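You operate a simulated robot arm through the tools that you are given. There is no shell and no other tool. Be economical: measure what you need, move in short steps, check, and stop when the job is done.

The job below is to be done with a simulated robot arm. You get a single attempt, and the scene is never put back.

TASK
Swap the brass coupler in the press for the black one and press its seal home.
Fine: brass coupler in the small green tray; leave the lever up and the slide out.

It is judged by the outcome, as a careful person would: the job done as asked, and still so three seconds after it is handed in. It fails if anything else is knocked over, pushed out of place, dropped, spilled or broken. Lids that push on must go on centred and level and be pressed home; caps that screw on are set level and turned clockwise until they are tight.

THE ROBOT
A 7-joint arm with a two-finger parallel gripper, fixed in place. Base frame: the origin is at the foot of the arm, x ahead of it, y to its left, z up. Readings come in mm, rad, newtons and seconds.
With the tool pointing down near the work surface it reaches from about 120 to 500 mm from the base axis. Its first joint turns from -1.152 to 1.152 rad. Payload 2.4 kg.
Tool frame: the origin (TCP) lies between the finger pads and is the grasp point; the fingertips stand 30 mm ahead of it; z points along the fingers, y is the line along which they close. The gripper opens to 94 mm. The fingers are 28 mm wide and 10 mm thick; the gripper's body (50 by 96 mm) begins 55 mm behind the TCP.
Orientation is that of the tool frame in the base frame, as a unit quaternion [x, y, z, w]. With the fingers straight down and closing along the base's y, the tool's x points along the base's -x, its y along +y and its z along -z.

THE INTERFACE
- The arm moves only by the tool apply_moves. Its argument "plan" is a list of rows, each a list of 7 numbers: the shift along the tool's x, y, z in mm, then the turn, a rotation vector about the tool's x, y, z in rad, then the finger opening in mm, from 0 to 94. In form: [[dx, dy, dz, rx, ry, rz, fingers], ...]. A call has 1 to 20 rows; each row is the pose to reach, as a shift and turn from the pose commanded when the call began, along the tool's axes at that moment. Rows are played at 5 a second. More than 50 mm and 0.15 rad between two rows, or a gripper value outside its range, and nothing of the call is played. A pose out of reach is approached as far as the arm can. The call stops where the force on the tool passes 60 N (or 10 N more than at its start, if that is more) or the arm is blocked; 0.2 s more then pass. The fingers move at their own pace (about 153 mm/s each) and stop on an object; they squeeze with about 22 N. The grip force told is the motor's: it shows also when the fingers shut on nothing. Time passes only in rows, and 0.2 s behind the last, so rows that repeat a pose let the fingers close. The reply holds the time, the measured pose of the TCP, the force on the tool along the base axes, the opening and the grip force, in the units named above and with some noise.
- Cameras (640 x 400 px; columns grow to the right, rows downward): "scene" is fixed at [36.1, 465.6, 1452.7]; the picture's right is [-0.80, -0.60, 0.00], its down [-0.29, 0.39, -0.88] and it looks along [0.53, -0.70, -0.48] (base axes); focal length 364 px, centre (320, 200). "wrist" rides on the gripper at [-37, 0, -58] in the tool frame; the picture's right is [0.00, -1.00, 0.00], its down [0.97, 0.00, -0.24] and it looks along [0.24, 0.00, 0.97] (tool axes); focal length 218 px, centre (320, 200).
- snapshot(camera): a new picture of that camera. No time passes.
- measure_at(camera, pixels): for up to 12 pixels [column, row] of the newest picture of that camera ("zoom" is the newest enlarged one), the place [x, y, z] in the base frame of the surface seen there, good to about 3 mm. No time passes.
- inspect(camera, box): a new picture of the part [left, top, right, bottom] of that camera's present view, enlarged. No time passes.
- close_job(): hands the job in; it is judged then, once.

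Work in short steps. Measure before you move; look again where a grasp or a placing could have gone wrong, and mend it. You have 80 turns and 46 pictures in all, those below and enlarged ones among them. Open the gripper and draw the arm clear of the work before you hand the job in, unless the task says otherwise; then end with one line.

The tools are called after ">>>" as name(argument=value, ...) on one line, values as JSON. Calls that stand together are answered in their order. apply_moves: Moves the arm, as the interface text tells. Its arguments: {"type":"object","properties":{"plan":{"type":"array","items":{"type":"array","items":{"type":"number"}}}},"required":["plan"]} The other tools are called the same way: snapshot (camera) takes a picture; measure_at (camera, pixels) gives the place of the surface under pixels of a picture; inspect (camera, box) takes an enlarged picture of a part of a camera's view; close_job () hands the job in.

At the start:

```text
time_s: 0.0
tool_pos: [322.7, -182.2, 1274.5]
orientation: [0.0, 1.0, 0.0, 0.0]
force: [0.1, -0.2, 0.4]
width: 93.8
gripper_force: 0.0
```

scene: 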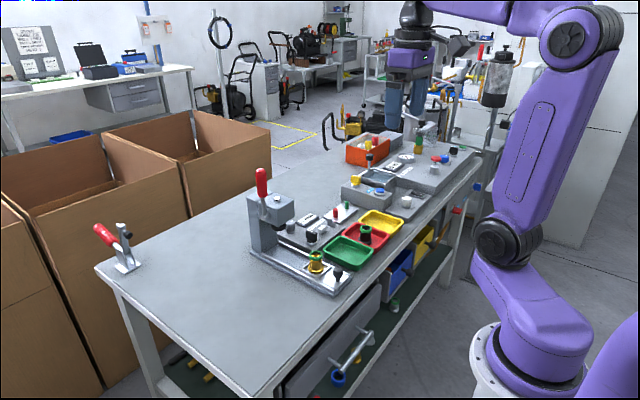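
wrist: 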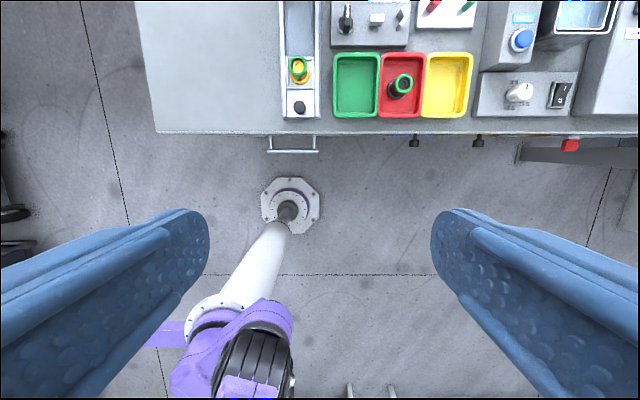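

The press with a brass coupler sits near scene (310,260), the black coupler in the red tray near (366,233). I enlarge this area.

>>> inspect(camera="scene", box=[230, 160, 430, 300])

>>> inspect(camera="wrist", box=[260, 0, 500, 150])

```text
2.86 times, centred on (330, 230) of scene
```

zoom: 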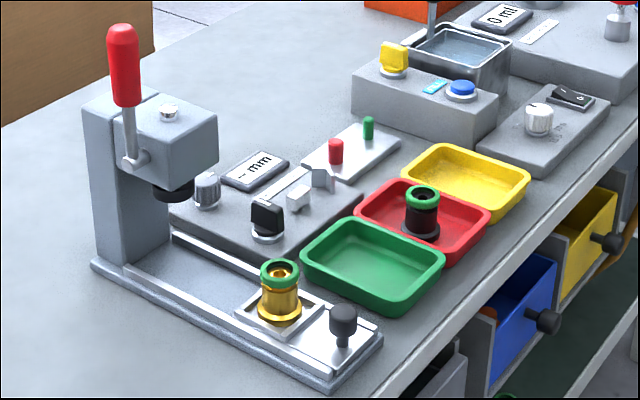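

```text
2.67 times, centred on (380, 75) of wrist
```

zoom: 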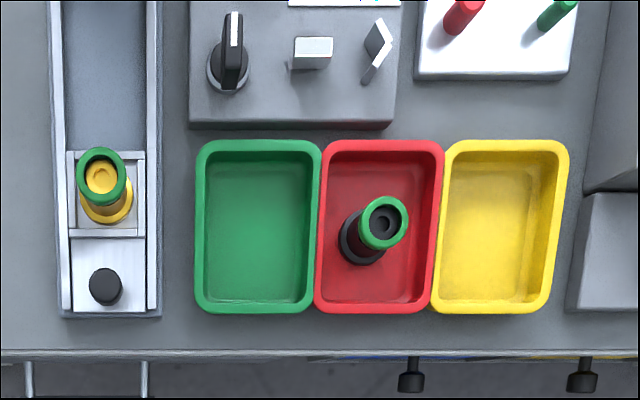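

I measure the couplers, nest, knob, and trays in the wrist zoom, and the press head and lever in the scene picture.

>>> measure_at(camera="zoom", pixels=[[101, 152], [125, 180], [78, 180], [130, 212], [106, 285], [100, 260], [383, 201], [406, 222], [350, 255], [258, 226], [204, 226], [258, 146]])

>>> measure_at(camera="scene", pixels=[[262, 172], [263, 182], [264, 194], [275, 212], [289, 198], [283, 205], [290, 226], [259, 240], [317, 254], [350, 272], [251, 200], [303, 203]])

```text
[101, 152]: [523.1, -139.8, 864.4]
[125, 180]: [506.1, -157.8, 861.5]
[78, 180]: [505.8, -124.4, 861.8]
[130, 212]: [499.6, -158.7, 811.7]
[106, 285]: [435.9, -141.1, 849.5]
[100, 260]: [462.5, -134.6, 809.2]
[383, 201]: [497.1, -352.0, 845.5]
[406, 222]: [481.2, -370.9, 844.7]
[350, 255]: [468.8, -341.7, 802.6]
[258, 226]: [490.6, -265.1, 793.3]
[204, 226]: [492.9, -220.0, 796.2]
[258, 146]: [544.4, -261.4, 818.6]
```

```text
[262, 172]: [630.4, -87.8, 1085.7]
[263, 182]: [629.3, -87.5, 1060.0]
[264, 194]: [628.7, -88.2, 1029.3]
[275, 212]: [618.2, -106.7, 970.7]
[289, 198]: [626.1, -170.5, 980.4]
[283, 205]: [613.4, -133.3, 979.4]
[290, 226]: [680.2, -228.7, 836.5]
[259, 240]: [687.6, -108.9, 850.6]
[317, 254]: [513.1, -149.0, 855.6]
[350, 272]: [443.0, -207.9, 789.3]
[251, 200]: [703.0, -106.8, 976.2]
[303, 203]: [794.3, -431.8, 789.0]
```

The table measures z≈789, with the brass seal top at (505,-141,863) and the black one at (489,-352,845). I move down over the press for a closer look and to check reach.

>>> apply_moves(plan=[[-20, 8, 42, 0, 0, 0, 94], [-40, 16, 84, 0, 0, 0, 94], [-60, 24, 126, 0, 0, 0, 94], [-80, 32, 168, 0, 0, 0, 94], [-95, 40, 210, 0, 0, 0, 94], [-107, 42, 225, 0, 0, 0, 94], [-107, 42, 225, 0, 0, 0, 94]])

>>> snapshot(camera="wrist")

>>> snapshot(camera="scene")

```text
time_s: 1.6
tool_pos: [429.8, -141.0, 1048.9]
orientation: [0.0, 1.0, 0.0, 0.0]
force: [0.6, 0.1, -0.7]
width: 94.0
gripper_force: 0.0
```

```text
41 pictures are left
```

wrist: 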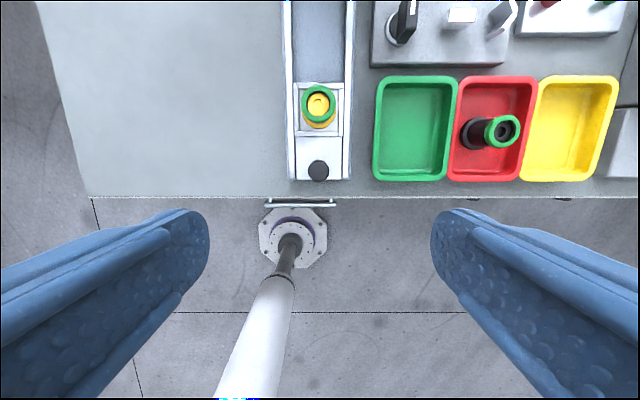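

```text
40 pictures are left
```

scene: 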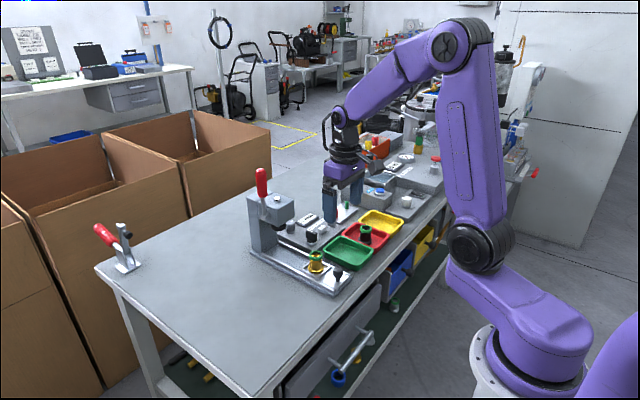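

The measured frame agrees with the tool pose. I enlarge the press in both views to see coupler shapes.

>>> inspect(camera="wrist", box=[270, 60, 370, 190])

>>> inspect(camera="scene", box=[295, 215, 385, 295])

>>> inspect(camera="scene", box=[235, 160, 315, 270])

```text
3.08 times, centred on (320, 125) of wrist
```

zoom: 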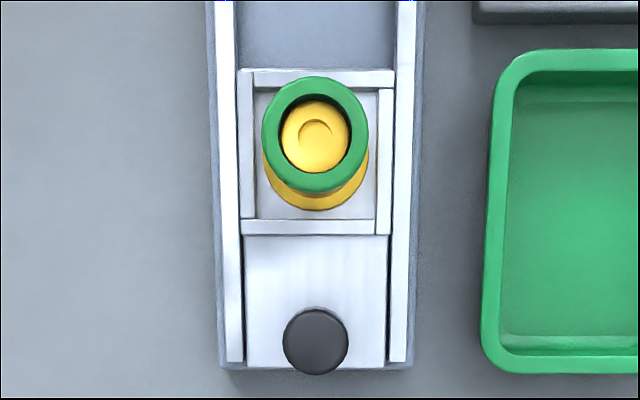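

```text
5.00 times, centred on (340, 255) of scene
```

zoom: 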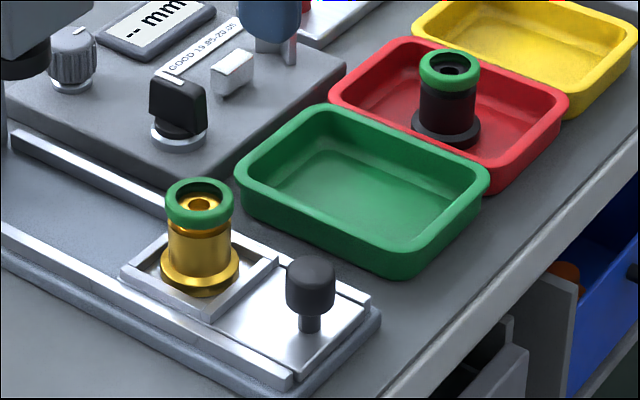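

```text
3.64 times, centred on (275, 215) of scene
```

zoom: 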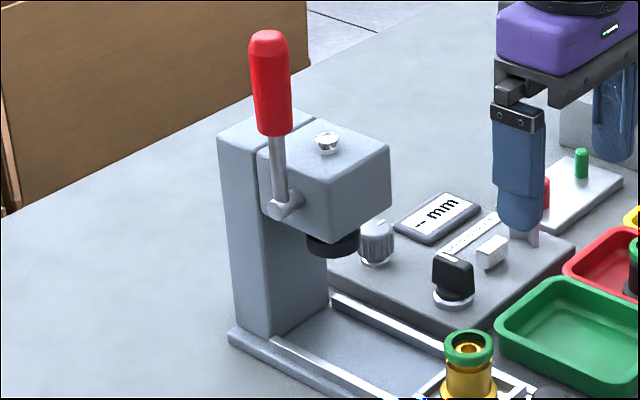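

I need the coupler's profile (flange, body, seal, nest rim), so I tilt the tool forward and look from the front and closer.

>>> apply_moves(plan=[[5, 0, 16, 0, -0.13, 0, 94], [10, 0, 33, 0, -0.26, 0, 94], [15, 0, 50, 0, -0.4, 0, 94], [20, 0, 66, 0, -0.53, 0, 94], [26, 0, 83, 0, -0.66, 0, 94], [31, 0, 100, 0, -0.8, 0, 94], [36, 0, 116, 0, -0.93, 0, 94], [42, 0, 133, 0, -1.07, 0, 94], [47, 0, 149, 0, -1.2, 0, 94], [47, 0, 149, 0, -1.2, 0, 94]])

>>> inspect(camera="wrist", box=[200, 100, 440, 250])

```text
time_s: 3.8
tool_pos: [442.0, -142.2, 985.5]
orientation: [0.025, 0.835, 0.068, 0.545]
force: [-1.1, -0.4, 0.7]
width: 93.8
gripper_force: 0.1
out of reach, approached as far as the arm can: row 4, 5, 6, 7, 8, 9, 10
```

```text
2.67 times, centred on (320, 175) of wrist
```

zoom: 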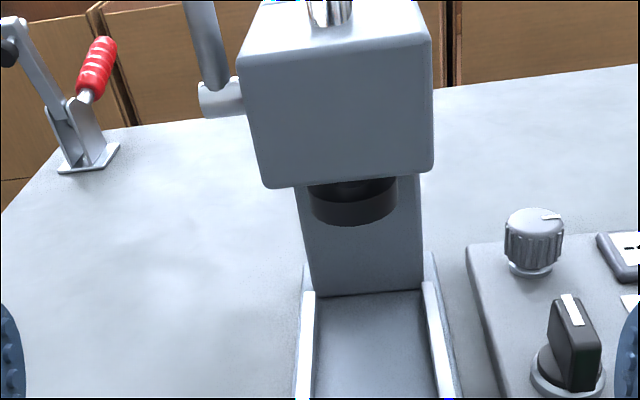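

The arm could not reach that pose, but this view shows the ram and lever well. I measure them, and take the full wrist picture.

>>> measure_at(camera="zoom", pixels=[[353, 222], [312, 200], [396, 200], [270, 180], [425, 170], [355, 292], [215, 100], [205, 40], [240, 97], [335, 60], [300, 380], [440, 380]])

>>> snapshot(camera="wrist")

```text
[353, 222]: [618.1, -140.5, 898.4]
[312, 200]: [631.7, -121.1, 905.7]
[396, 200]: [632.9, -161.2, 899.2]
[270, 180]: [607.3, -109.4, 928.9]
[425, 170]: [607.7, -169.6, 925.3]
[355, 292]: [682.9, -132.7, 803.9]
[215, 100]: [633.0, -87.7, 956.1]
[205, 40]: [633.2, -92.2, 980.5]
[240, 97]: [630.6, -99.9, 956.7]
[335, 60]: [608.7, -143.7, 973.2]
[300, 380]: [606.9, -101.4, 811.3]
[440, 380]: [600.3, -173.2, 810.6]
```

```text
35 pictures are left
```

wrist: 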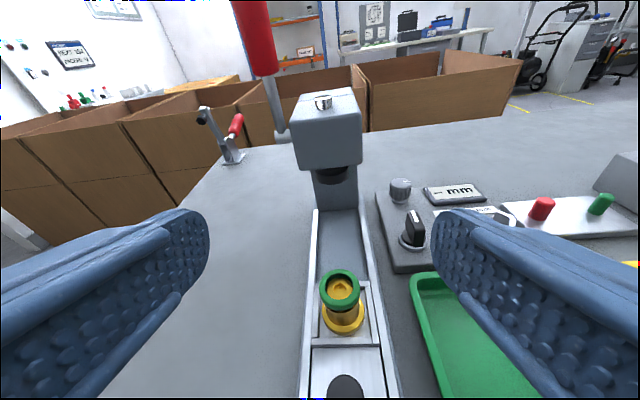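

Enlarging the coupler and nest here to measure heights.

>>> inspect(camera="wrist", box=[295, 255, 415, 400])

```text
2.76 times, centred on (355, 328) of wrist
```

zoom: 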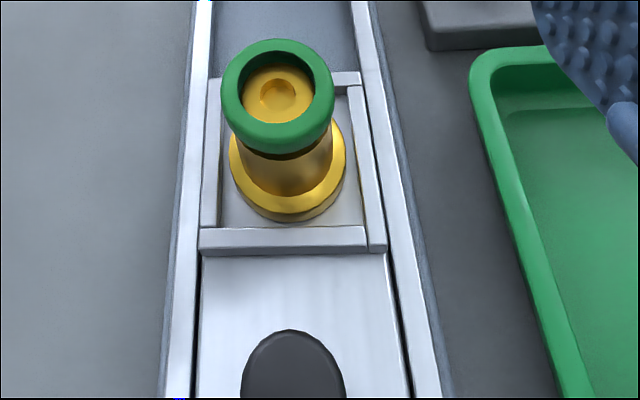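

>>> measure_at(camera="zoom", pixels=[[290, 205], [238, 170], [337, 165], [288, 170], [283, 130], [230, 105], [235, 212], [350, 215], [285, 236], [374, 180], [212, 150], [290, 290]])

```text
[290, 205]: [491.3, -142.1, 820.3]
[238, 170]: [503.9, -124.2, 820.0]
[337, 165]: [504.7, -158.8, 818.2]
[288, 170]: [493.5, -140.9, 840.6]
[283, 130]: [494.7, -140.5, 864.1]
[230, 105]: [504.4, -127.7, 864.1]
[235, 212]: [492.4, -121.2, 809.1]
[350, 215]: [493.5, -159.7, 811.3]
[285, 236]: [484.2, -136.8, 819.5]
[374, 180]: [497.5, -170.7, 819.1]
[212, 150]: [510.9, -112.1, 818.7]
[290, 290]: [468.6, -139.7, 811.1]
```

The nest rim (z≈819) is flush with the flange top (≈820), so the coupler must be gripped on its body/seal from above. I return the tool to vertical first.

>>> apply_moves(plan=[[-19, 0, -1, 0, 0.13, 0, 94], [-37, 0, -2, 0, 0.26, 0, 94], [-55, 0, -3, 0, 0.4, 0, 94], [-72, 0, -5, 0, 0.53, 0, 94], [-88, 0, -6, 0, 0.66, 0, 94], [-104, 0, -7, 0, 0.8, 0, 94], [-122, 0, -8, 0, 0.93, 0, 94], [-140, 0, -9, 0, 1.07, 0, 94], [-156, 0, -10, 0, 1.2, 0, 94], [-156, 0, -10, 0, 1.2, 0, 94]])

```text
time_s: 6.0
tool_pos: [496.2, -159.9, 1131.0]
orientation: [-0.018, 0.997, 0.07, -0.024]
force: [0.8, 0.7, -0.3]
width: 94.1
gripper_force: 0.2
out of reach, approached as far as the arm can: row 4, 5
```

The commanded pose is clipped to what was reachable, so I correct the small tilt and go to above the brass coupler, (505,-141,1000).

>>> apply_moves(plan=[[-5, 0, 40, 0.05, -0.016, 0.012, 94], [-10, 0, 85, 0.1, -0.032, 0.024, 94], [-15.7, 0.2, 131.9, 0.14, -0.048, 0.036, 94], [-15.7, 0.2, 131.9, 0.14, -0.048, 0.036, 94]])

```text
time_s: 7.0
tool_pos: [504.5, -140.5, 998.8]
orientation: [0.001, 1.0, 0.0, 0.002]
force: [-0.1, -0.2, -0.2]
width: 94.1
gripper_force: 0.1
```

Vertical again. I turn the tool 90° so it closes along the base's x (roomier in the trays), lower somewhat, and look.

>>> apply_moves(plan=[[0, 0, 10, 0, 0, 0.14, 94], [0, 0, 20, 0, 0, 0.28, 94], [0, 0, 30, 0, 0, 0.42, 94], [0, 0, 40, 0, 0, 0.56, 94], [0, 0, 50, 0, 0, 0.7, 94], [0, 0, 50, 0, 0, 0.84, 94], [0, 0, 50, 0, 0, 0.98, 94], [0, 0, 50, 0, 0, 1.12, 94], [0, 0, 50, 0, 0, 1.26, 94], [0, 0, 50, 0, 0, 1.41, 94], [0, 0, 50, 0, 0, 1.5708, 94], [0, 0, 50, 0, 0, 1.5708, 94]])

>>> snapshot(camera="wrist")

```text
refused: row 11 steps farther than a row can; nothing moved
```

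```text
33 pictures are left
```

wrist: 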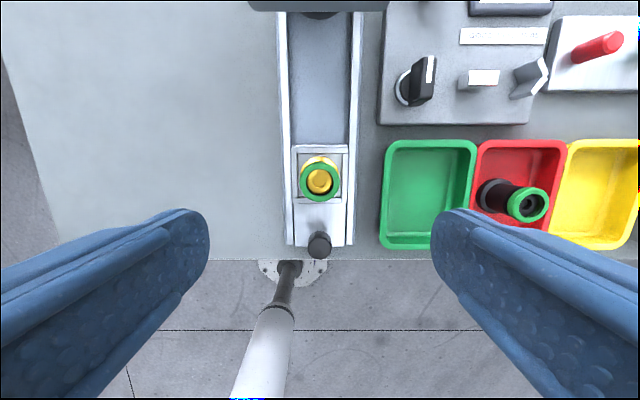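

One step was slightly too big; I retry with 12 even steps, and measure the seal edges from this picture.

>>> measure_at(camera="wrist", pixels=[[301, 181], [339, 181], [320, 163], [320, 199], [509, 203], [546, 203], [528, 187], [528, 219], [430, 195], [388, 195], [469, 195], [429, 242]])

>>> apply_moves(plan=[[0, 0, 10, 0, 0, 0.13, 94], [0, 0, 20, 0, 0, 0.26, 94], [0, 0, 30, 0, 0, 0.39, 94], [0, 0, 40, 0, 0, 0.52, 94], [0, 0, 50, 0, 0, 0.65, 94], [0, 0, 50, 0, 0, 0.78, 94], [0, 0, 50, 0, 0, 0.92, 94], [0, 0, 50, 0, 0, 1.05, 94], [0, 0, 50, 0, 0, 1.18, 94], [0, 0, 50, 0, 0, 1.31, 94], [0, 0, 50, 0, 0, 1.44, 94], [0, 0, 50, 0, 0, 1.5708, 94], [0, 0, 50, 0, 0, 1.5708, 94]])

>>> snapshot(camera="wrist")

```text
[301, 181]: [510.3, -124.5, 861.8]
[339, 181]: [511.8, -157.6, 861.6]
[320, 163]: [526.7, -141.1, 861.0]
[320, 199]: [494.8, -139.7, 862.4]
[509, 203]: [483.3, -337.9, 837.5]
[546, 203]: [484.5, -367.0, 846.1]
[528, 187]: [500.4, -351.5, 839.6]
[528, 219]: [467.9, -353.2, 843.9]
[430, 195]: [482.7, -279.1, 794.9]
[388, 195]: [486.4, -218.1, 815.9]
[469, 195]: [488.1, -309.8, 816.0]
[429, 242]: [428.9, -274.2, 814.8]
```

```text
time_s: 9.8
tool_pos: [505.8, -140.0, 951.9]
orientation: [0.708, 0.707, 0.002, 0.0]
force: [-0.2, 0.2, 0.8]
width: 94.1
gripper_force: 0.0
```

```text
32 pictures are left
```

wrist: 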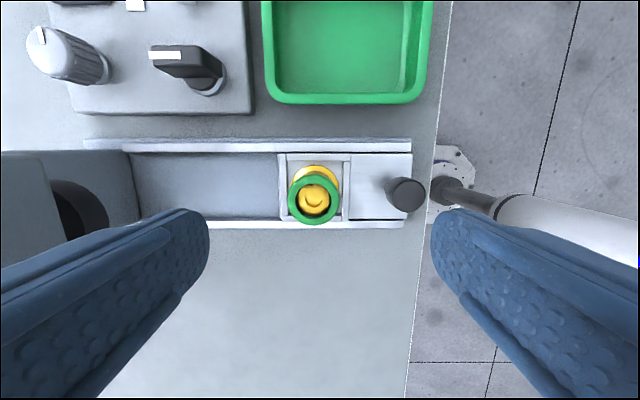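

The brass seal is at wrist (314,199). I measure its edges and the green tray in this view.

>>> measure_at(camera="wrist", pixels=[[290, 199], [338, 199], [314, 176], [314, 222], [405, 192], [345, 96], [266, 50], [428, 50], [345, 50]])

```text
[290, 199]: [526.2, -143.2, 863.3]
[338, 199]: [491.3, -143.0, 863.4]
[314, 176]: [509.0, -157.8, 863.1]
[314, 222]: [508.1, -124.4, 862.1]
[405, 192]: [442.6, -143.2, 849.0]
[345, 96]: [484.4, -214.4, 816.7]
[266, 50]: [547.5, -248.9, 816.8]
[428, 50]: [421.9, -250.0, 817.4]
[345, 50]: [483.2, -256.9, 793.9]
```

Brass centre (508.7,-141.2). I narrow the opening to 60 to clear the knob, descend to TCP z≈855, and close.

>>> apply_moves(plan=[[-1.2, 2.9, 0, 0, 0, 0, 60], [-1.2, 2.9, 30, 0, 0, 0, 60], [-1.2, 2.9, 60, 0, 0, 0, 60], [-1.2, 2.9, 80, 0, 0, 0, 60], [-1.2, 2.9, 97, 0, 0, 0, 60], [-1.2, 2.9, 97, 0, 0, 0, 60]])

>>> snapshot(camera="wrist")

```text
time_s: 11.2
tool_pos: [509.9, -140.5, 855.0]
orientation: [0.707, 0.707, 0.002, 0.001]
force: [0.4, 0.7, -0.2]
width: 60.0
gripper_force: 0.0
```

```text
31 pictures are left
```

wrist: 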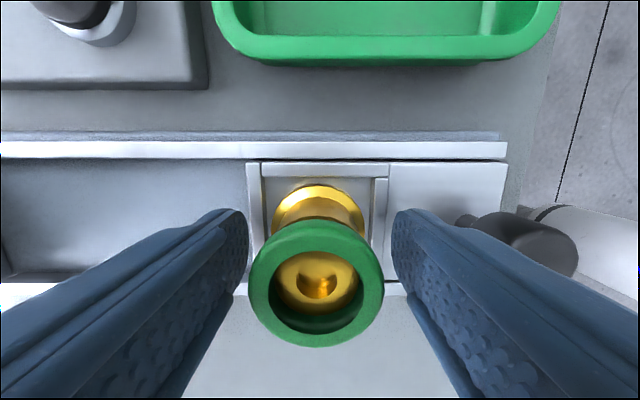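

The ring sits centred between the fingers. I close and hold.

>>> apply_moves(plan=[[0, 0, 0, 0, 0, 0, 20], [0, 0, 0, 0, 0, 0, 20], [0, 0, 0, 0, 0, 0, 20]])

>>> apply_moves(plan=[[0, 0, -5, 0, 0, 0, 20], [0, 0, -12, 0, 0, 0, 20], [0, 0, -20, 0, 0, 0, 20], [0, 0, -20, 0, 0, 0, 20]])

>>> snapshot(camera="wrist")

>>> inspect(camera="scene", box=[270, 195, 390, 295])

```text
time_s: 12.0
tool_pos: [508.6, -139.5, 853.7]
orientation: [0.707, 0.707, 0.002, 0.001]
force: [0.9, 0.1, 0.7]
width: 35.5
gripper_force: 22.3
```

```text
time_s: 13.0
tool_pos: [508.7, -141.4, 873.7]
orientation: [0.707, 0.707, 0.001, 0.0]
force: [-0.1, -0.5, -1.5]
width: 35.8
gripper_force: 22.0
```

```text
30 pictures are left
```

wrist: 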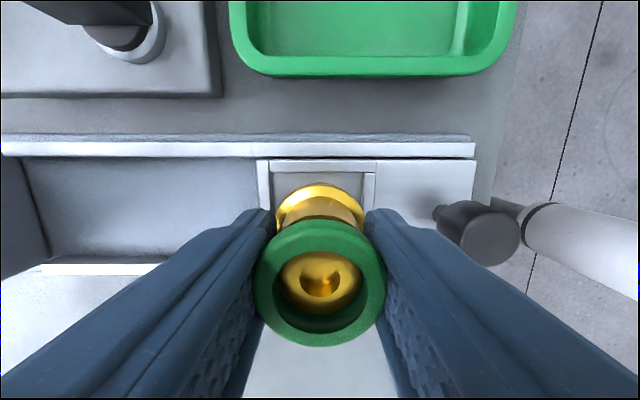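

```text
4.00 times, centred on (330, 245) of scene
```

zoom: 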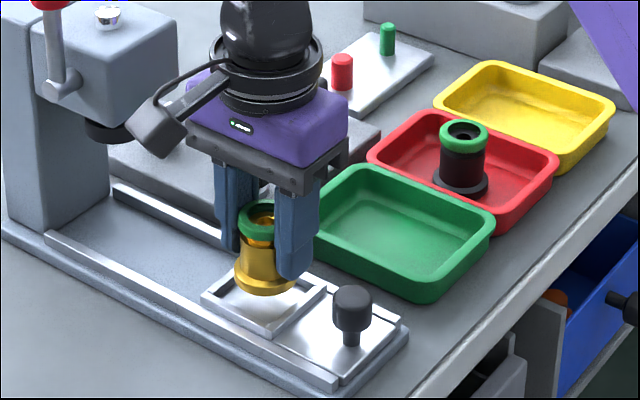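

The whole coupler lifts. I raise it, carry it over the green tray's centre (485,-263), and lower it.

>>> apply_moves(plan=[[0, 0, -20, 0, 0, 0, 20], [0, 0, -30, 0, 0, 0, 20], [-30, -8, -30, 0, 0, 0, 20], [-65, -16, -30, 0, 0, 0, 20], [-100, -22, -30, 0, 0, 0, 20], [-122, -23.7, -30, 0, 0, 0, 20], [-122, -23.7, -30, 0, 0, 0, 20], [-122, -23.7, 0, 0, 0, 0, 20], [-122, -23.7, 20, 0, 0, 0, 20], [-122, -23.7, 30, 0, 0, 0, 20], [-122, -23.7, 30, 0, 0, 0, 20]])

>>> inspect(camera="scene", box=[270, 195, 390, 295])

```text
time_s: 15.4
tool_pos: [485.6, -264.0, 842.5]
orientation: [0.707, 0.707, 0.002, 0.0]
force: [-0.6, 0.2, -2.4]
width: 35.5
gripper_force: 22.0
```

```text
4.00 times, centred on (330, 245) of scene
```

zoom: 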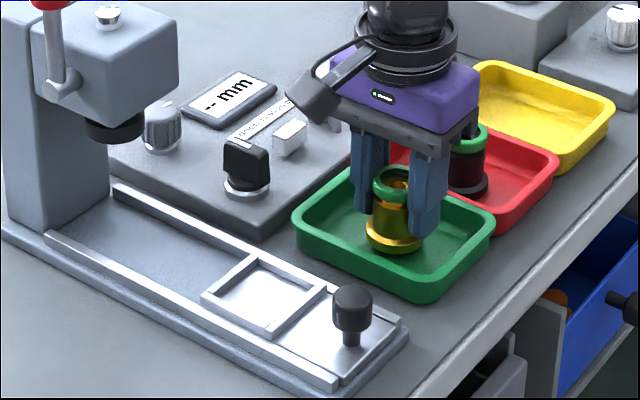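

Centred in the green tray, still about 5 mm up. I lower gently in small steps, watching the vertical force.

>>> apply_moves(plan=[[0, 0, 2, 0, 0, 0, 20], [0, 0, 4, 0, 0, 0, 20], [0, 0, 4, 0, 0, 0, 20]])

>>> apply_moves(plan=[[0, 0, 1, 0, 0, 0, 20], [0, 0, 1, 0, 0, 0, 20]])

```text
time_s: 16.2
tool_pos: [484.6, -263.7, 839.6]
orientation: [0.707, 0.707, 0.002, 0.0]
force: [-1.3, -0.4, -1.6]
width: 35.6
gripper_force: 22.0
```

```text
time_s: 16.8
tool_pos: [484.8, -263.7, 838.9]
orientation: [0.707, 0.707, 0.002, 0.001]
force: [-0.5, -0.7, -2.2]
width: 35.6
gripper_force: 21.8
```

Still carrying about 2 N of weight; down a bit further.

>>> apply_moves(plan=[[0, 0, 1, 0, 0, 0, 20], [0, 0, 1, 0, 0, 0, 20]])

>>> apply_moves(plan=[[0, 0, 1, 0, 0, 0, 20], [0, 0, 1, 0, 0, 0, 20]])

```text
time_s: 17.4
tool_pos: [485.2, -264.7, 838.4]
orientation: [0.708, 0.707, 0.001, 0.0]
force: [-0.4, -0.1, -2.3]
width: 35.4
gripper_force: 22.4
```

```text
time_s: 18.0
tool_pos: [485.1, -263.8, 837.1]
orientation: [0.708, 0.706, 0.001, 0.001]
force: [0.0, 0.2, 0.5]
width: 35.6
gripper_force: 22.6
```

The weight is off the tool, so it rests on the tray. I open modestly and withdraw straight up.

>>> apply_moves(plan=[[0, 0, 0, 0, 0, 0, 58], [0, 0, 0, 0, 0, 0, 58], [0, 0, -30, 0, 0, 0, 58], [0, 0, -70, 0, 0, 0, 58], [0, 0, -100, 0, 0, 0, 58], [-40, 0, -100, 0, 0, 0, 58], [-88, 0, -100, 0, 0, 0, 58], [-88, 0, -100, 0, 0, 0, 58]])

>>> snapshot(camera="wrist")

```text
time_s: 19.8
tool_pos: [485.8, -354.3, 935.5]
orientation: [0.707, 0.707, 0.001, 0.0]
force: [0.6, 0.3, 0.6]
width: 58.2
gripper_force: 0.1
```

```text
27 pictures are left
```

wrist: 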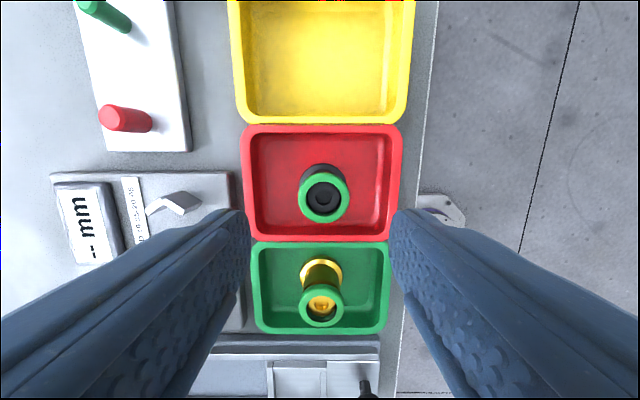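

Brass stands upright in the green tray and the black coupler at (323,197) is reachable. I measure the black ring.

>>> measure_at(camera="wrist", pixels=[[302, 197], [346, 197], [323, 177], [323, 217], [324, 168], [324, 197]])

>>> inspect(camera="wrist", box=[280, 150, 370, 230])

```text
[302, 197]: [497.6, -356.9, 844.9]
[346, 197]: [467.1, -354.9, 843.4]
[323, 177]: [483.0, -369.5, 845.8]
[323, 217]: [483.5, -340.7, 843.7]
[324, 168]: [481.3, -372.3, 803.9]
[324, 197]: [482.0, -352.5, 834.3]
```

```text
5.00 times, centred on (325, 190) of wrist
```

zoom: 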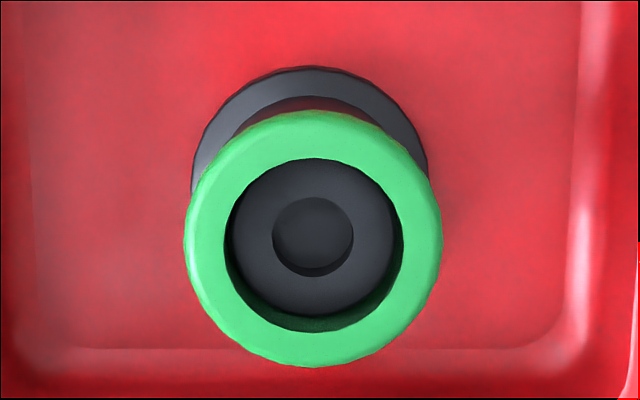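

Black centre ≈(482.5,-355). I descend to TCP z≈838, close, and lift 20 mm.

>>> apply_moves(plan=[[-1, -3, 30, 0, 0, 0, 58], [-1, -3, 60, 0, 0, 0, 58], [-1, -3, 85, 0, 0, 0, 58], [-1, -3, 97.5, 0, 0, 0, 58], [-1, -3, 97.5, 0, 0, 0, 58], [-1, -3, 97.5, 0, 0, 0, 20], [-1, -3, 97.5, 0, 0, 0, 20], [-1, -3, 97.5, 0, 0, 0, 20]])

>>> apply_moves(plan=[[0, 0, -5, 0, 0, 0, 20], [0, 0, -12, 0, 0, 0, 20], [0, 0, -20, 0, 0, 0, 20], [0, 0, -20, 0, 0, 0, 20]])

>>> inspect(camera="scene", box=[290, 185, 410, 285])

```text
time_s: 21.6
tool_pos: [482.6, -353.6, 837.4]
orientation: [0.707, 0.707, 0.002, 0.0]
force: [0.1, -1.0, 0.2]
width: 35.8
gripper_force: 21.9
```

```text
time_s: 22.6
tool_pos: [480.8, -352.2, 858.2]
orientation: [0.707, 0.707, 0.001, 0.001]
force: [0.7, 0.1, -2.7]
width: 35.8
gripper_force: 22.2
```

```text
4.00 times, centred on (350, 235) of scene
```

zoom: 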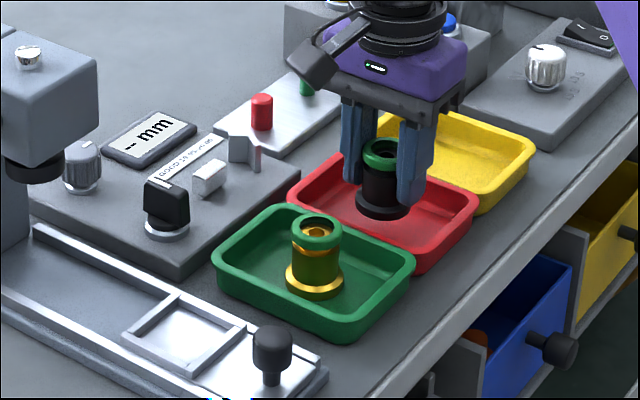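

The complete black coupler is held. I raise it to clear the brass one and carry it to above the nest.

>>> apply_moves(plan=[[0, 0, -35, 0, 0, 0, 20], [0, 0, -67, 0, 0, 0, 20], [40, 5, -67, 0, 0, 0, 20], [80, 10, -67, 0, 0, 0, 20], [120, 15, -67, 0, 0, 0, 20], [160, 20, -67, 0, 0, 0, 20], [190, 25, -67, 0, 0, 0, 20], [212, 27, -67, 0, 0, 0, 20], [212, 27, -67, 0, 0, 0, 20]])

>>> snapshot(camera="wrist")

>>> inspect(camera="scene", box=[270, 195, 390, 295])

```text
time_s: 24.6
tool_pos: [508.5, -139.5, 926.3]
orientation: [0.707, 0.707, 0.001, 0.0]
force: [-0.1, -0.2, -1.4]
width: 35.2
gripper_force: 22.1
```

```text
24 pictures are left
```

wrist: 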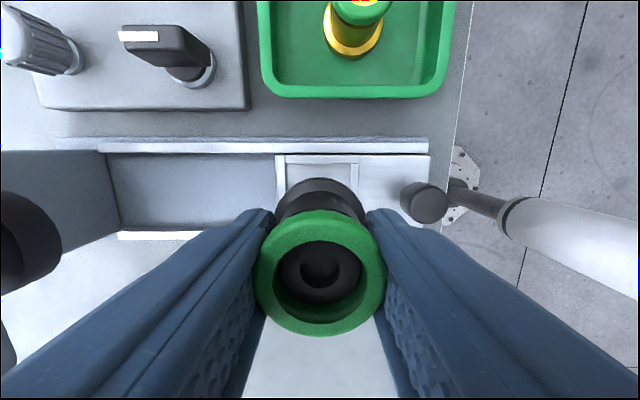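

```text
4.00 times, centred on (330, 245) of scene
```

zoom: 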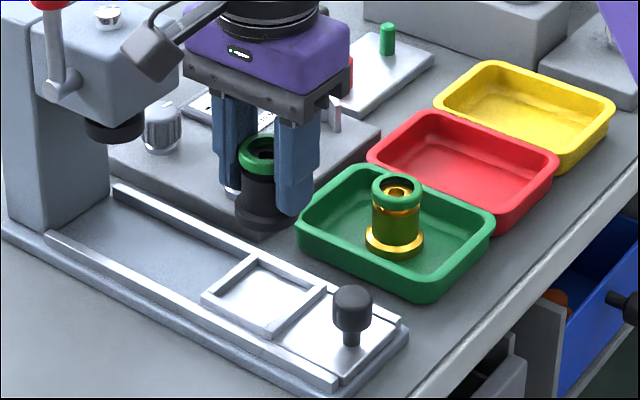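

The nest is visible in the scene zoom; I measure its rim and floor for the centre.

>>> measure_at(camera="zoom", pixels=[[264, 293], [232, 273], [296, 309], [230, 314], [296, 271], [205, 293], [323, 287], [258, 254], [271, 330], [350, 295]])

>>> measure_at(camera="wrist", pixels=[[280, 175], [355, 172], [320, 158], [425, 203], [428, 170]])

```text
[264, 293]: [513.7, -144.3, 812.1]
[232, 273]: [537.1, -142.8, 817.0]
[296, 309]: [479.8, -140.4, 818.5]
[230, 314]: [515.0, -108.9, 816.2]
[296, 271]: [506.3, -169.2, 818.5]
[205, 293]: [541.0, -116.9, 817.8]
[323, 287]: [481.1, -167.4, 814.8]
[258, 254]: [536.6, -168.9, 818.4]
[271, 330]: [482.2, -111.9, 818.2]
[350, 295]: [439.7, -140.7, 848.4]
```

```text
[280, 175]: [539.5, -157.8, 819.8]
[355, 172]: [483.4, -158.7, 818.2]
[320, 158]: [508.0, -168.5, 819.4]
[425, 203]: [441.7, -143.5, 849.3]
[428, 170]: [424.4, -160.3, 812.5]
```

Nest centre ≈(509.5,-140.5), matching the coupler's position. I lower to just above the rim first.

>>> apply_moves(plan=[[0, 0.7, 20, 0, 0, 0, 20], [0, 0.7, 40, 0, 0, 0, 20], [0, 0.7, 55, 0, 0, 0, 20], [0, 0.7, 60, 0, 0, 0, 20], [0, 0.7, 60, 0, 0, 0, 20]])

>>> inspect(camera="scene", box=[285, 235, 345, 285])

>>> inspect(camera="wrist", box=[220, 120, 420, 270])

```text
time_s: 25.8
tool_pos: [510.0, -140.3, 866.0]
orientation: [0.707, 0.707, 0.002, 0.001]
force: [-0.3, -0.1, -2.4]
width: 35.4
gripper_force: 22.0
```

```text
8.00 times, centred on (315, 260) of scene
```

zoom: 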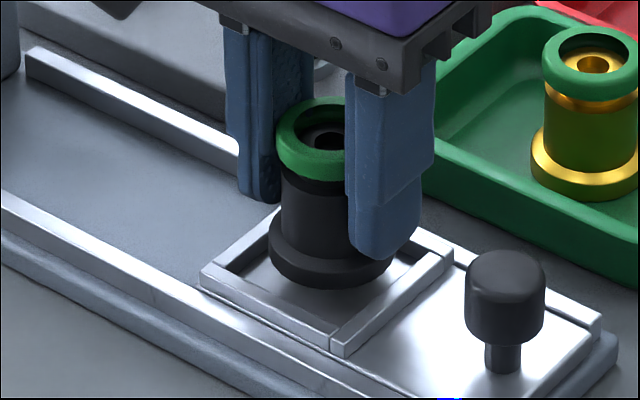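

```text
2.67 times, centred on (320, 195) of wrist
```

zoom: 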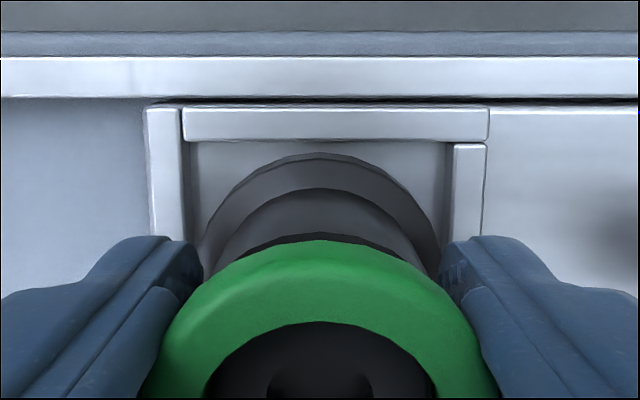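

Aligned over the recess. I lower the last ~12 mm gently.

>>> apply_moves(plan=[[0, 0, 4, 0, 0, 0, 20], [0, 0, 8, 0, 0, 0, 20], [0, 0, 10, 0, 0, 0, 20], [0, 0, 10, 0, 0, 0, 20]])

>>> apply_moves(plan=[[0, 0, 1, 0, 0, 0, 20], [0, 0, 1, 0, 0, 0, 20]])

>>> apply_moves(plan=[[0, 0, 1, 0, 0, 0, 20], [0, 0, 1, 0, 0, 0, 20]])

```text
time_s: 26.8
tool_pos: [509.1, -139.0, 857.3]
orientation: [0.707, 0.707, 0.002, 0.001]
force: [0.4, 1.0, -0.8]
width: 35.5
gripper_force: 22.0
```

```text
time_s: 27.4
tool_pos: [508.2, -141.2, 855.3]
orientation: [0.707, 0.707, 0.002, 0.0]
force: [-0.5, 0.5, 0.7]
width: 35.5
gripper_force: 22.1
```

```text
time_s: 28.0
tool_pos: [509.6, -140.8, 855.4]
orientation: [0.708, 0.707, 0.002, 0.001]
force: [0.1, 1.8, 4.6]
width: 35.5
gripper_force: 22.0
```

Contact is felt (4.6 N up), so the coupler is seated. I release, rise 95 mm, and turn the tool back to close along y.

>>> apply_moves(plan=[[0, 0, 0, 0, 0, 0, 58], [0, 0, 0, 0, 0, 0, 58], [0, 0, -30, 0, 0, 0, 58], [0, 0, -65, 0, 0, 0, 58], [0, 0, -95, 0, 0, 0, 58], [0, -10, -95, 0, 0, -0.13, 58], [0, -20, -95, 0, 0, -0.26, 58], [0, -30, -95, 0, 0, -0.39, 58], [0, -40, -95, 0, 0, -0.52, 58], [0, -50, -95, 0, 0, -0.65, 58], [0, -60, -95, 0, 0, -0.78, 58], [0, -65, -95, 0, 0, -0.92, 58], [0, -70, -95, 0, 0, -1.05, 58], [0, -70, -95, 0, 0, -1.18, 58], [0, -70, -95, 0, 0, -1.31, 58], [0, -70, -95, 0, 0, -1.44, 40], [0, -70, -95, 0, 0, -1.5708, 40], [0, -70, -95, 0, 0, -1.5708, 40]])

>>> snapshot(camera="wrist")

>>> inspect(camera="scene", box=[285, 235, 345, 285])

```text
time_s: 31.8
tool_pos: [438.6, -140.2, 948.3]
orientation: [-0.001, 1.0, 0.001, 0.003]
force: [0.1, 0.3, 0.1]
width: 40.1
gripper_force: 0.1
```

```text
20 pictures are left
```

wrist: 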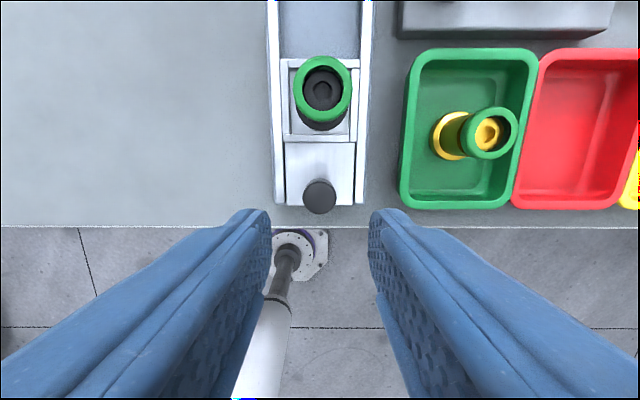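

```text
8.00 times, centred on (315, 260) of scene
```

zoom: 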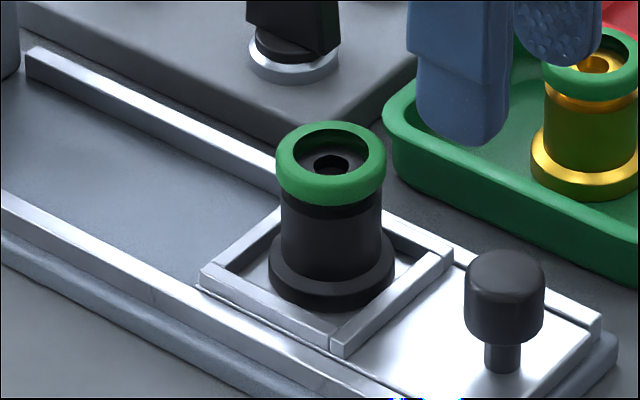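

The black coupler stands upright in the nest. I measure the knob and the coupler's centre relative to the nest.

>>> measure_at(camera="wrist", pixels=[[303, 196], [335, 196], [319, 181], [319, 212], [294, 88], [351, 88], [322, 59], [322, 118], [320, 165]])

```text
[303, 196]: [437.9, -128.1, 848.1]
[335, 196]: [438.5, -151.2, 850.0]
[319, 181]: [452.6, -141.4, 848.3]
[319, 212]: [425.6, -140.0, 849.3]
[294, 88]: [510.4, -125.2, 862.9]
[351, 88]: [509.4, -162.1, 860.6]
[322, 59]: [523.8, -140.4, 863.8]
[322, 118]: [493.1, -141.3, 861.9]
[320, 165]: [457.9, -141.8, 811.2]
```

Knob centre (439,-140.5), top 849, ⌀≈24. I descend around it with a slight forward tilt, opening 46.

>>> apply_moves(plan=[[1, 0, 30, 0, -0.1, 0, 46], [2, 0, 60, 0, -0.2, 0, 46], [3, 0, 80, 0, -0.2, 0, 46], [3, 0, 93, 0, -0.2, 0, 46], [3, 0, 93, 0, -0.2, 0, 46]])

>>> snapshot(camera="wrist")

```text
time_s: 32.6
tool_pos: [437.6, -169.3, 881.8]
orientation: [0.031, 0.993, -0.008, 0.112]
force: [0.6, -0.7, 9.8]
width: 45.9
gripper_force: 0.1
stopped in row 3: the force on the tool passed its limit (the readings are from after the stop); the commanded pose is now the measured one
```

```text
18 pictures are left
```

wrist: 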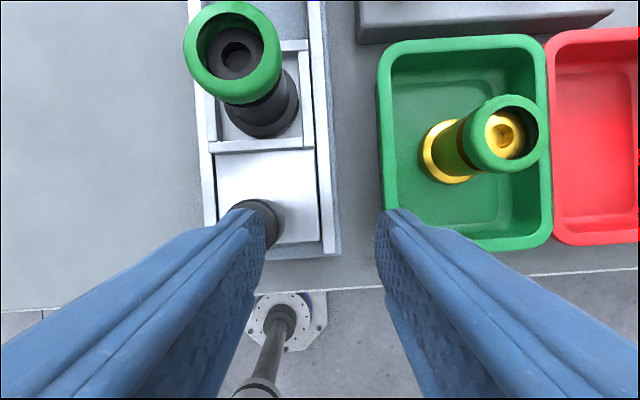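

The arm drifted to y≈-169 with the tilt (near its inner reach limit) and a finger lightly met the knob's top. I rise straight up and restore the vertical pose.

>>> apply_moves(plan=[[-5.5, 0, -24, 0, 0, 0, 46], [-11, 0, -48.7, 0, 0, 0, 46], [-11, 10, -55, -0.006, 0.08, -0.02, 46], [-11.4, 20, -60, -0.012, 0.15, -0.04, 46], [-11.4, 28, -65.4, -0.016, 0.224, -0.062, 46], [-11.4, 28, -65.4, -0.016, 0.224, -0.062, 46]])

>>> snapshot(camera="scene")

```text
time_s: 34.0
tool_pos: [436.2, -140.6, 947.0]
orientation: [0.0, 1.0, 0.0, -0.001]
force: [-0.1, 0.4, -0.3]
width: 46.0
gripper_force: 0.0
```

```text
17 pictures are left
```

scene: 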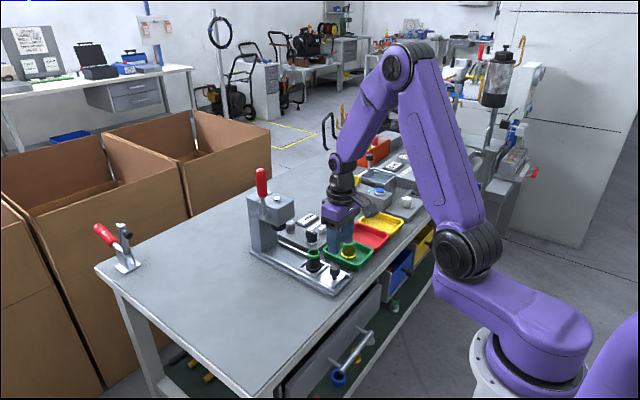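

The arm's base looks well off to the right of the press; I measure it to know the true reach.

>>> measure_at(camera="scene", pixels=[[500, 375], [530, 330], [460, 250], [395, 65], [345, 160], [545, 360], [480, 350], [343, 185]])

```text
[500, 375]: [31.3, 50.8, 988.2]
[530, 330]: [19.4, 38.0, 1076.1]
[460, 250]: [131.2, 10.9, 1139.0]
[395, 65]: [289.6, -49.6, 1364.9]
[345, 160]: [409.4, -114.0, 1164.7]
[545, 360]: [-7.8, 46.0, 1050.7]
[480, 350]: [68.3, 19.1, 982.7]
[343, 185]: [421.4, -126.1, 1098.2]
```

The axis is at the origin after all, so the tilted pose near the inner limit was the trouble. I descend vertically over the knob instead, in two stages.

>>> apply_moves(plan=[[-2.5, 0, 25, 0, 0, 0, 50], [-2.5, 0, 50, 0, 0, 0, 50], [-2.5, 0, 60, 0, 0, 0, 50], [-2.5, 0, 60, 0, 0, 0, 50]])

```text
time_s: 35.0
tool_pos: [438.9, -140.8, 887.7]
orientation: [0.0, 1.0, 0.0, 0.0]
force: [0.5, -0.3, 0.5]
width: 50.2
gripper_force: 0.0
```

Accurate. Now the rest down to TCP z≈854.

>>> apply_moves(plan=[[0, 0, 15, 0, 0, 0, 50], [0, 0, 26, 0, 0, 0, 50], [0, 0, 34, 0, 0, 0, 50], [0, 0, 34, 0, 0, 0, 50]])

```text
time_s: 36.0
tool_pos: [438.9, -141.2, 852.5]
orientation: [0.001, 1.0, 0.0, 0.0]
force: [0.5, 0.0, -0.8]
width: 50.1
gripper_force: 0.1
```

In place around the knob. I close on it and push the slide 30 mm to test.

>>> apply_moves(plan=[[0, 0, 0, 0, 0, 0, 10], [0, 0, 0, 0, 0, 0, 10], [-5, 0, 0, 0, 0, 0, 10], [-12, 0, 0, 0, 0, 0, 10], [-20, 0, 0, 0, 0, 0, 10], [-30, 0, 0, 0, 0, 0, 10], [-30, 0, 0, 0, 0, 0, 10]])

>>> snapshot(camera="wrist")

```text
time_s: 37.6
tool_pos: [469.6, -138.8, 854.2]
orientation: [-0.001, 1.0, -0.001, 0.002]
force: [-0.9, 21.6, 55.0]
width: 25.2
gripper_force: 45.2
```

```text
16 pictures are left
```

wrist: 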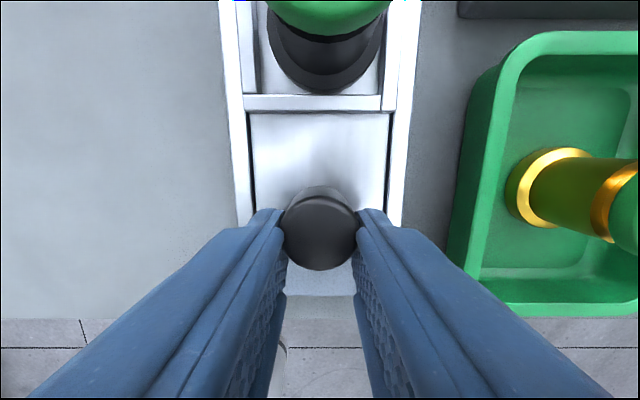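

The slide moves, but the rigid grip builds up side and vertical force. I release, rise, and will push from behind the knob with closed fingers instead.

>>> apply_moves(plan=[[-30, 0, 0, 0, 0, 0, 50], [-30, 0, 0, 0, 0, 0, 50]])

>>> apply_moves(plan=[[0, 0, 0, 0, 0, 0, 50], [0, 0, 0, 0, 0, 0, 50]])

```text
time_s: 38.2
tool_pos: [497.6, -142.0, 852.8]
orientation: [0.002, 1.0, -0.001, 0.0]
force: [-0.7, 0.6, 0.6]
width: 50.2
gripper_force: 0.1
```

```text
time_s: 38.8
tool_pos: [497.9, -142.0, 853.2]
orientation: [0.002, 1.0, 0.0, -0.001]
force: [0.0, 0.8, 0.0]
width: 50.0
gripper_force: 0.0
```

I mistakenly repeated the 30 mm shift while opening; I check the state.

>>> snapshot(camera="wrist")

>>> inspect(camera="scene", box=[235, 160, 395, 300])

```text
15 pictures are left
```

wrist: 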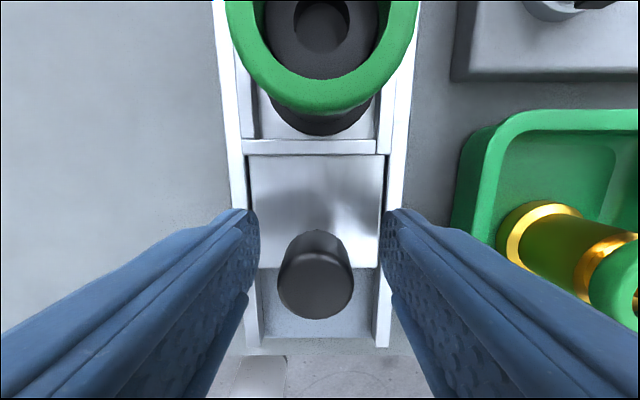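

```text
2.86 times, centred on (315, 230) of scene
```

zoom: 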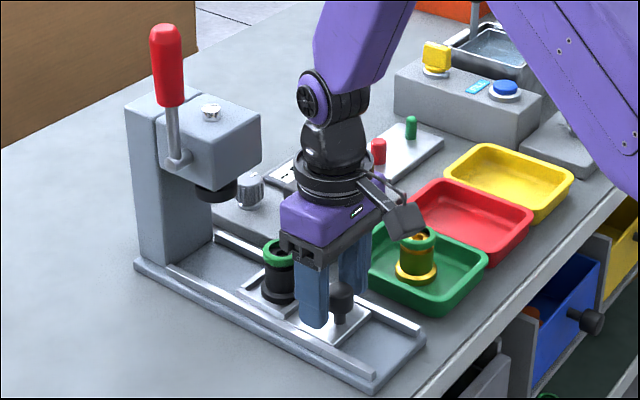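

The coupler is fine, and the slide has moved partway. I measure the knob and coupler for the push.

>>> measure_at(camera="wrist", pixels=[[315, 265], [315, 312], [281, 285], [352, 285], [320, 80], [310, 147], [310, 332]])

>>> apply_moves(plan=[[0, 0, -20, 0, 0, 0, 50], [0, 0, -50, 0, 0, 0, 50], [25, 0, -50, 0, 0, 0, 20], [50, 0, -50, 0, 0, 0, 0], [65, 0, -50, 0, 0, 0, 0], [65, 0, -50, 0, 0, 0, 0]])

```text
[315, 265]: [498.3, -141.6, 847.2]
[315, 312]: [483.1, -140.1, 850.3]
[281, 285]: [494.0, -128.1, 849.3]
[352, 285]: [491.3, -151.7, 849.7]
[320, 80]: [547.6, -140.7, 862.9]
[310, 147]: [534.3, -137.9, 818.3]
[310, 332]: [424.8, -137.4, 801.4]
```

```text
time_s: 40.2
tool_pos: [432.1, -140.9, 902.1]
orientation: [0.002, 1.0, 0.0, -0.001]
force: [-0.3, -0.3, 0.2]
width: 0.3
gripper_force: 22.2
```

The slide has moved ~52 mm; about 81 mm remain. I lower the closed fingers behind the knob and push 50 mm vertically first.

>>> apply_moves(plan=[[-18, 0, 20, 0, 0, 0, 0], [-18, 0, 44, 0, 0, 0, 0], [-24, 0, 44, 0, 0, 0, 0], [-32, 0, 44, 0, 0, 0, 0], [-40, 0, 44, 0, 0, 0, 0], [-48, 0, 44, 0, 0, 0, 0], [-56, 0, 44, 0, 0, 0, 0], [-62, 0, 44, 0, 0, 0, 0], [-68, 0, 44, 0, 0, 0, 0], [-68, 0, 44, 0, 0, 0, 0]])

>>> inspect(camera="scene", box=[235, 160, 395, 300])

```text
time_s: 42.4
tool_pos: [502.0, -141.1, 858.9]
orientation: [0.0, 1.0, 0.0, 0.001]
force: [0.1, -0.4, 0.1]
width: 0.1
gripper_force: 22.0
```

```text
2.86 times, centred on (315, 230) of scene
```

zoom: 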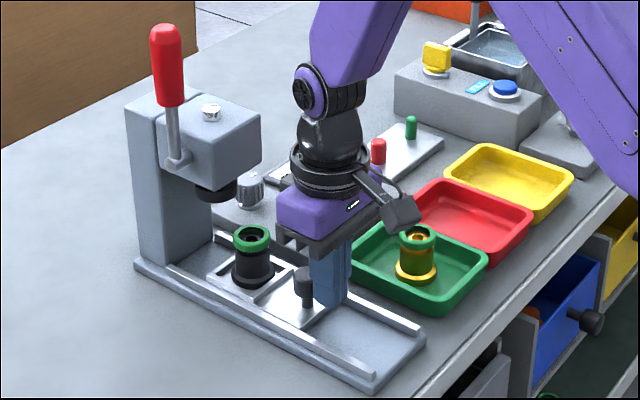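

Pushing works smoothly, with room before the press head. I continue in small steps toward the end stop.

>>> apply_moves(plan=[[-7, 0, 0, 0, 0, 0, 0], [-14, 0, 0, 0, 0, 0, 0], [-21, 0, 0, 0, 0, 0, 0], [-27, 0, 0, 0, 0, 0, 0], [-32, 0, 0, 0, 0, 0, 0], [-36, 0, 0, 0, 0, 0, 0], [-36, 0, 0, 0, 0, 0, 0]])

>>> apply_moves(plan=[[-2, 0, 0, 0, 0, 0, 0], [-4, 0, 0, 0, 0, 0, 0], [-4, 0, 0, 0, 0, 0, 0]])

```text
time_s: 44.0
tool_pos: [537.5, -142.1, 858.8]
orientation: [0.0, 1.0, 0.0, 0.001]
force: [-0.1, 0.1, -0.3]
width: 0.0
gripper_force: 22.2
```

```text
time_s: 44.8
tool_pos: [541.2, -141.1, 858.8]
orientation: [0.001, 1.0, -0.001, -0.001]
force: [-2.3, -1.3, 0.0]
width: 0.2
gripper_force: 22.0
```

Slight reaction begins (-2.3 N). A little further to feel for the stop.

>>> apply_moves(plan=[[-2, 0, 0, 0, 0, 0, 0], [-4, 0, 0, 0, 0, 0, 0], [-4, 0, 0, 0, 0, 0, 0]])

>>> inspect(camera="scene", box=[235, 160, 395, 300])

```text
time_s: 45.6
tool_pos: [542.8, -141.2, 857.5]
orientation: [0.001, 1.0, 0.002, -0.006]
force: [-26.7, 1.5, 7.7]
width: 0.1
gripper_force: 21.7
```

```text
2.86 times, centred on (315, 230) of scene
```

zoom: 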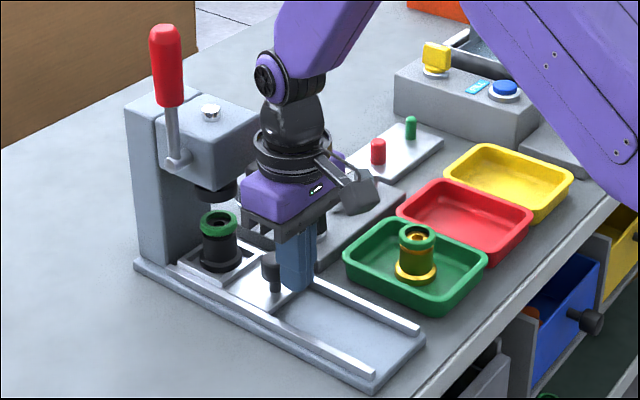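

The slide is firmly home (-26.7 N) with the coupler under the ram. I back off, rise, and go view the lever from above.

>>> apply_moves(plan=[[12, 0, 0, 0, 0, 0, 0], [20, 0, 0, 0, 0, 0, 0], [30, 0, -40, 0, 0, 0, 30], [40, 0, -85, 0, 0, 0, 60], [40, 0, -130, 0, 0, 0, 60], [40, 10, -175, 0, 0, 0, 60], [40, 20, -220, 0, 0, 0, 60], [35, 30, -265, 0, 0, 0, 60], [20, 45, -300, 0, 0, 0, 60], [-5, 53, -322, 0, 0, 0, 60], [-25, 53, -322, 0, 0, 0, 60], [-25, 53, -322, 0, 0, 0, 60]])

>>> snapshot(camera="wrist")

```text
time_s: 48.2
tool_pos: [570.2, -88.3, 1180.7]
orientation: [0.001, 1.0, 0.0, -0.001]
force: [-0.1, 0.2, -0.2]
width: 59.8
gripper_force: 0.1
```

```text
11 pictures are left
```

wrist: 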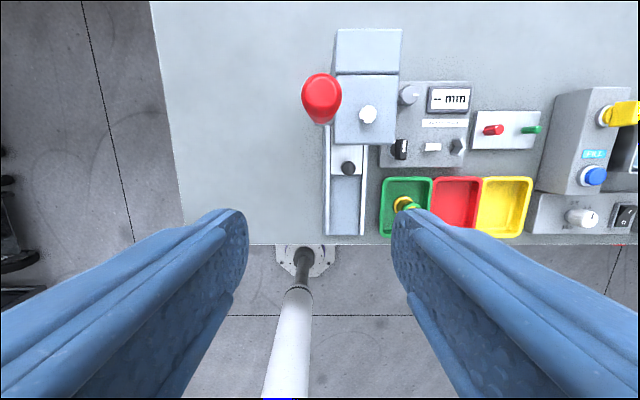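

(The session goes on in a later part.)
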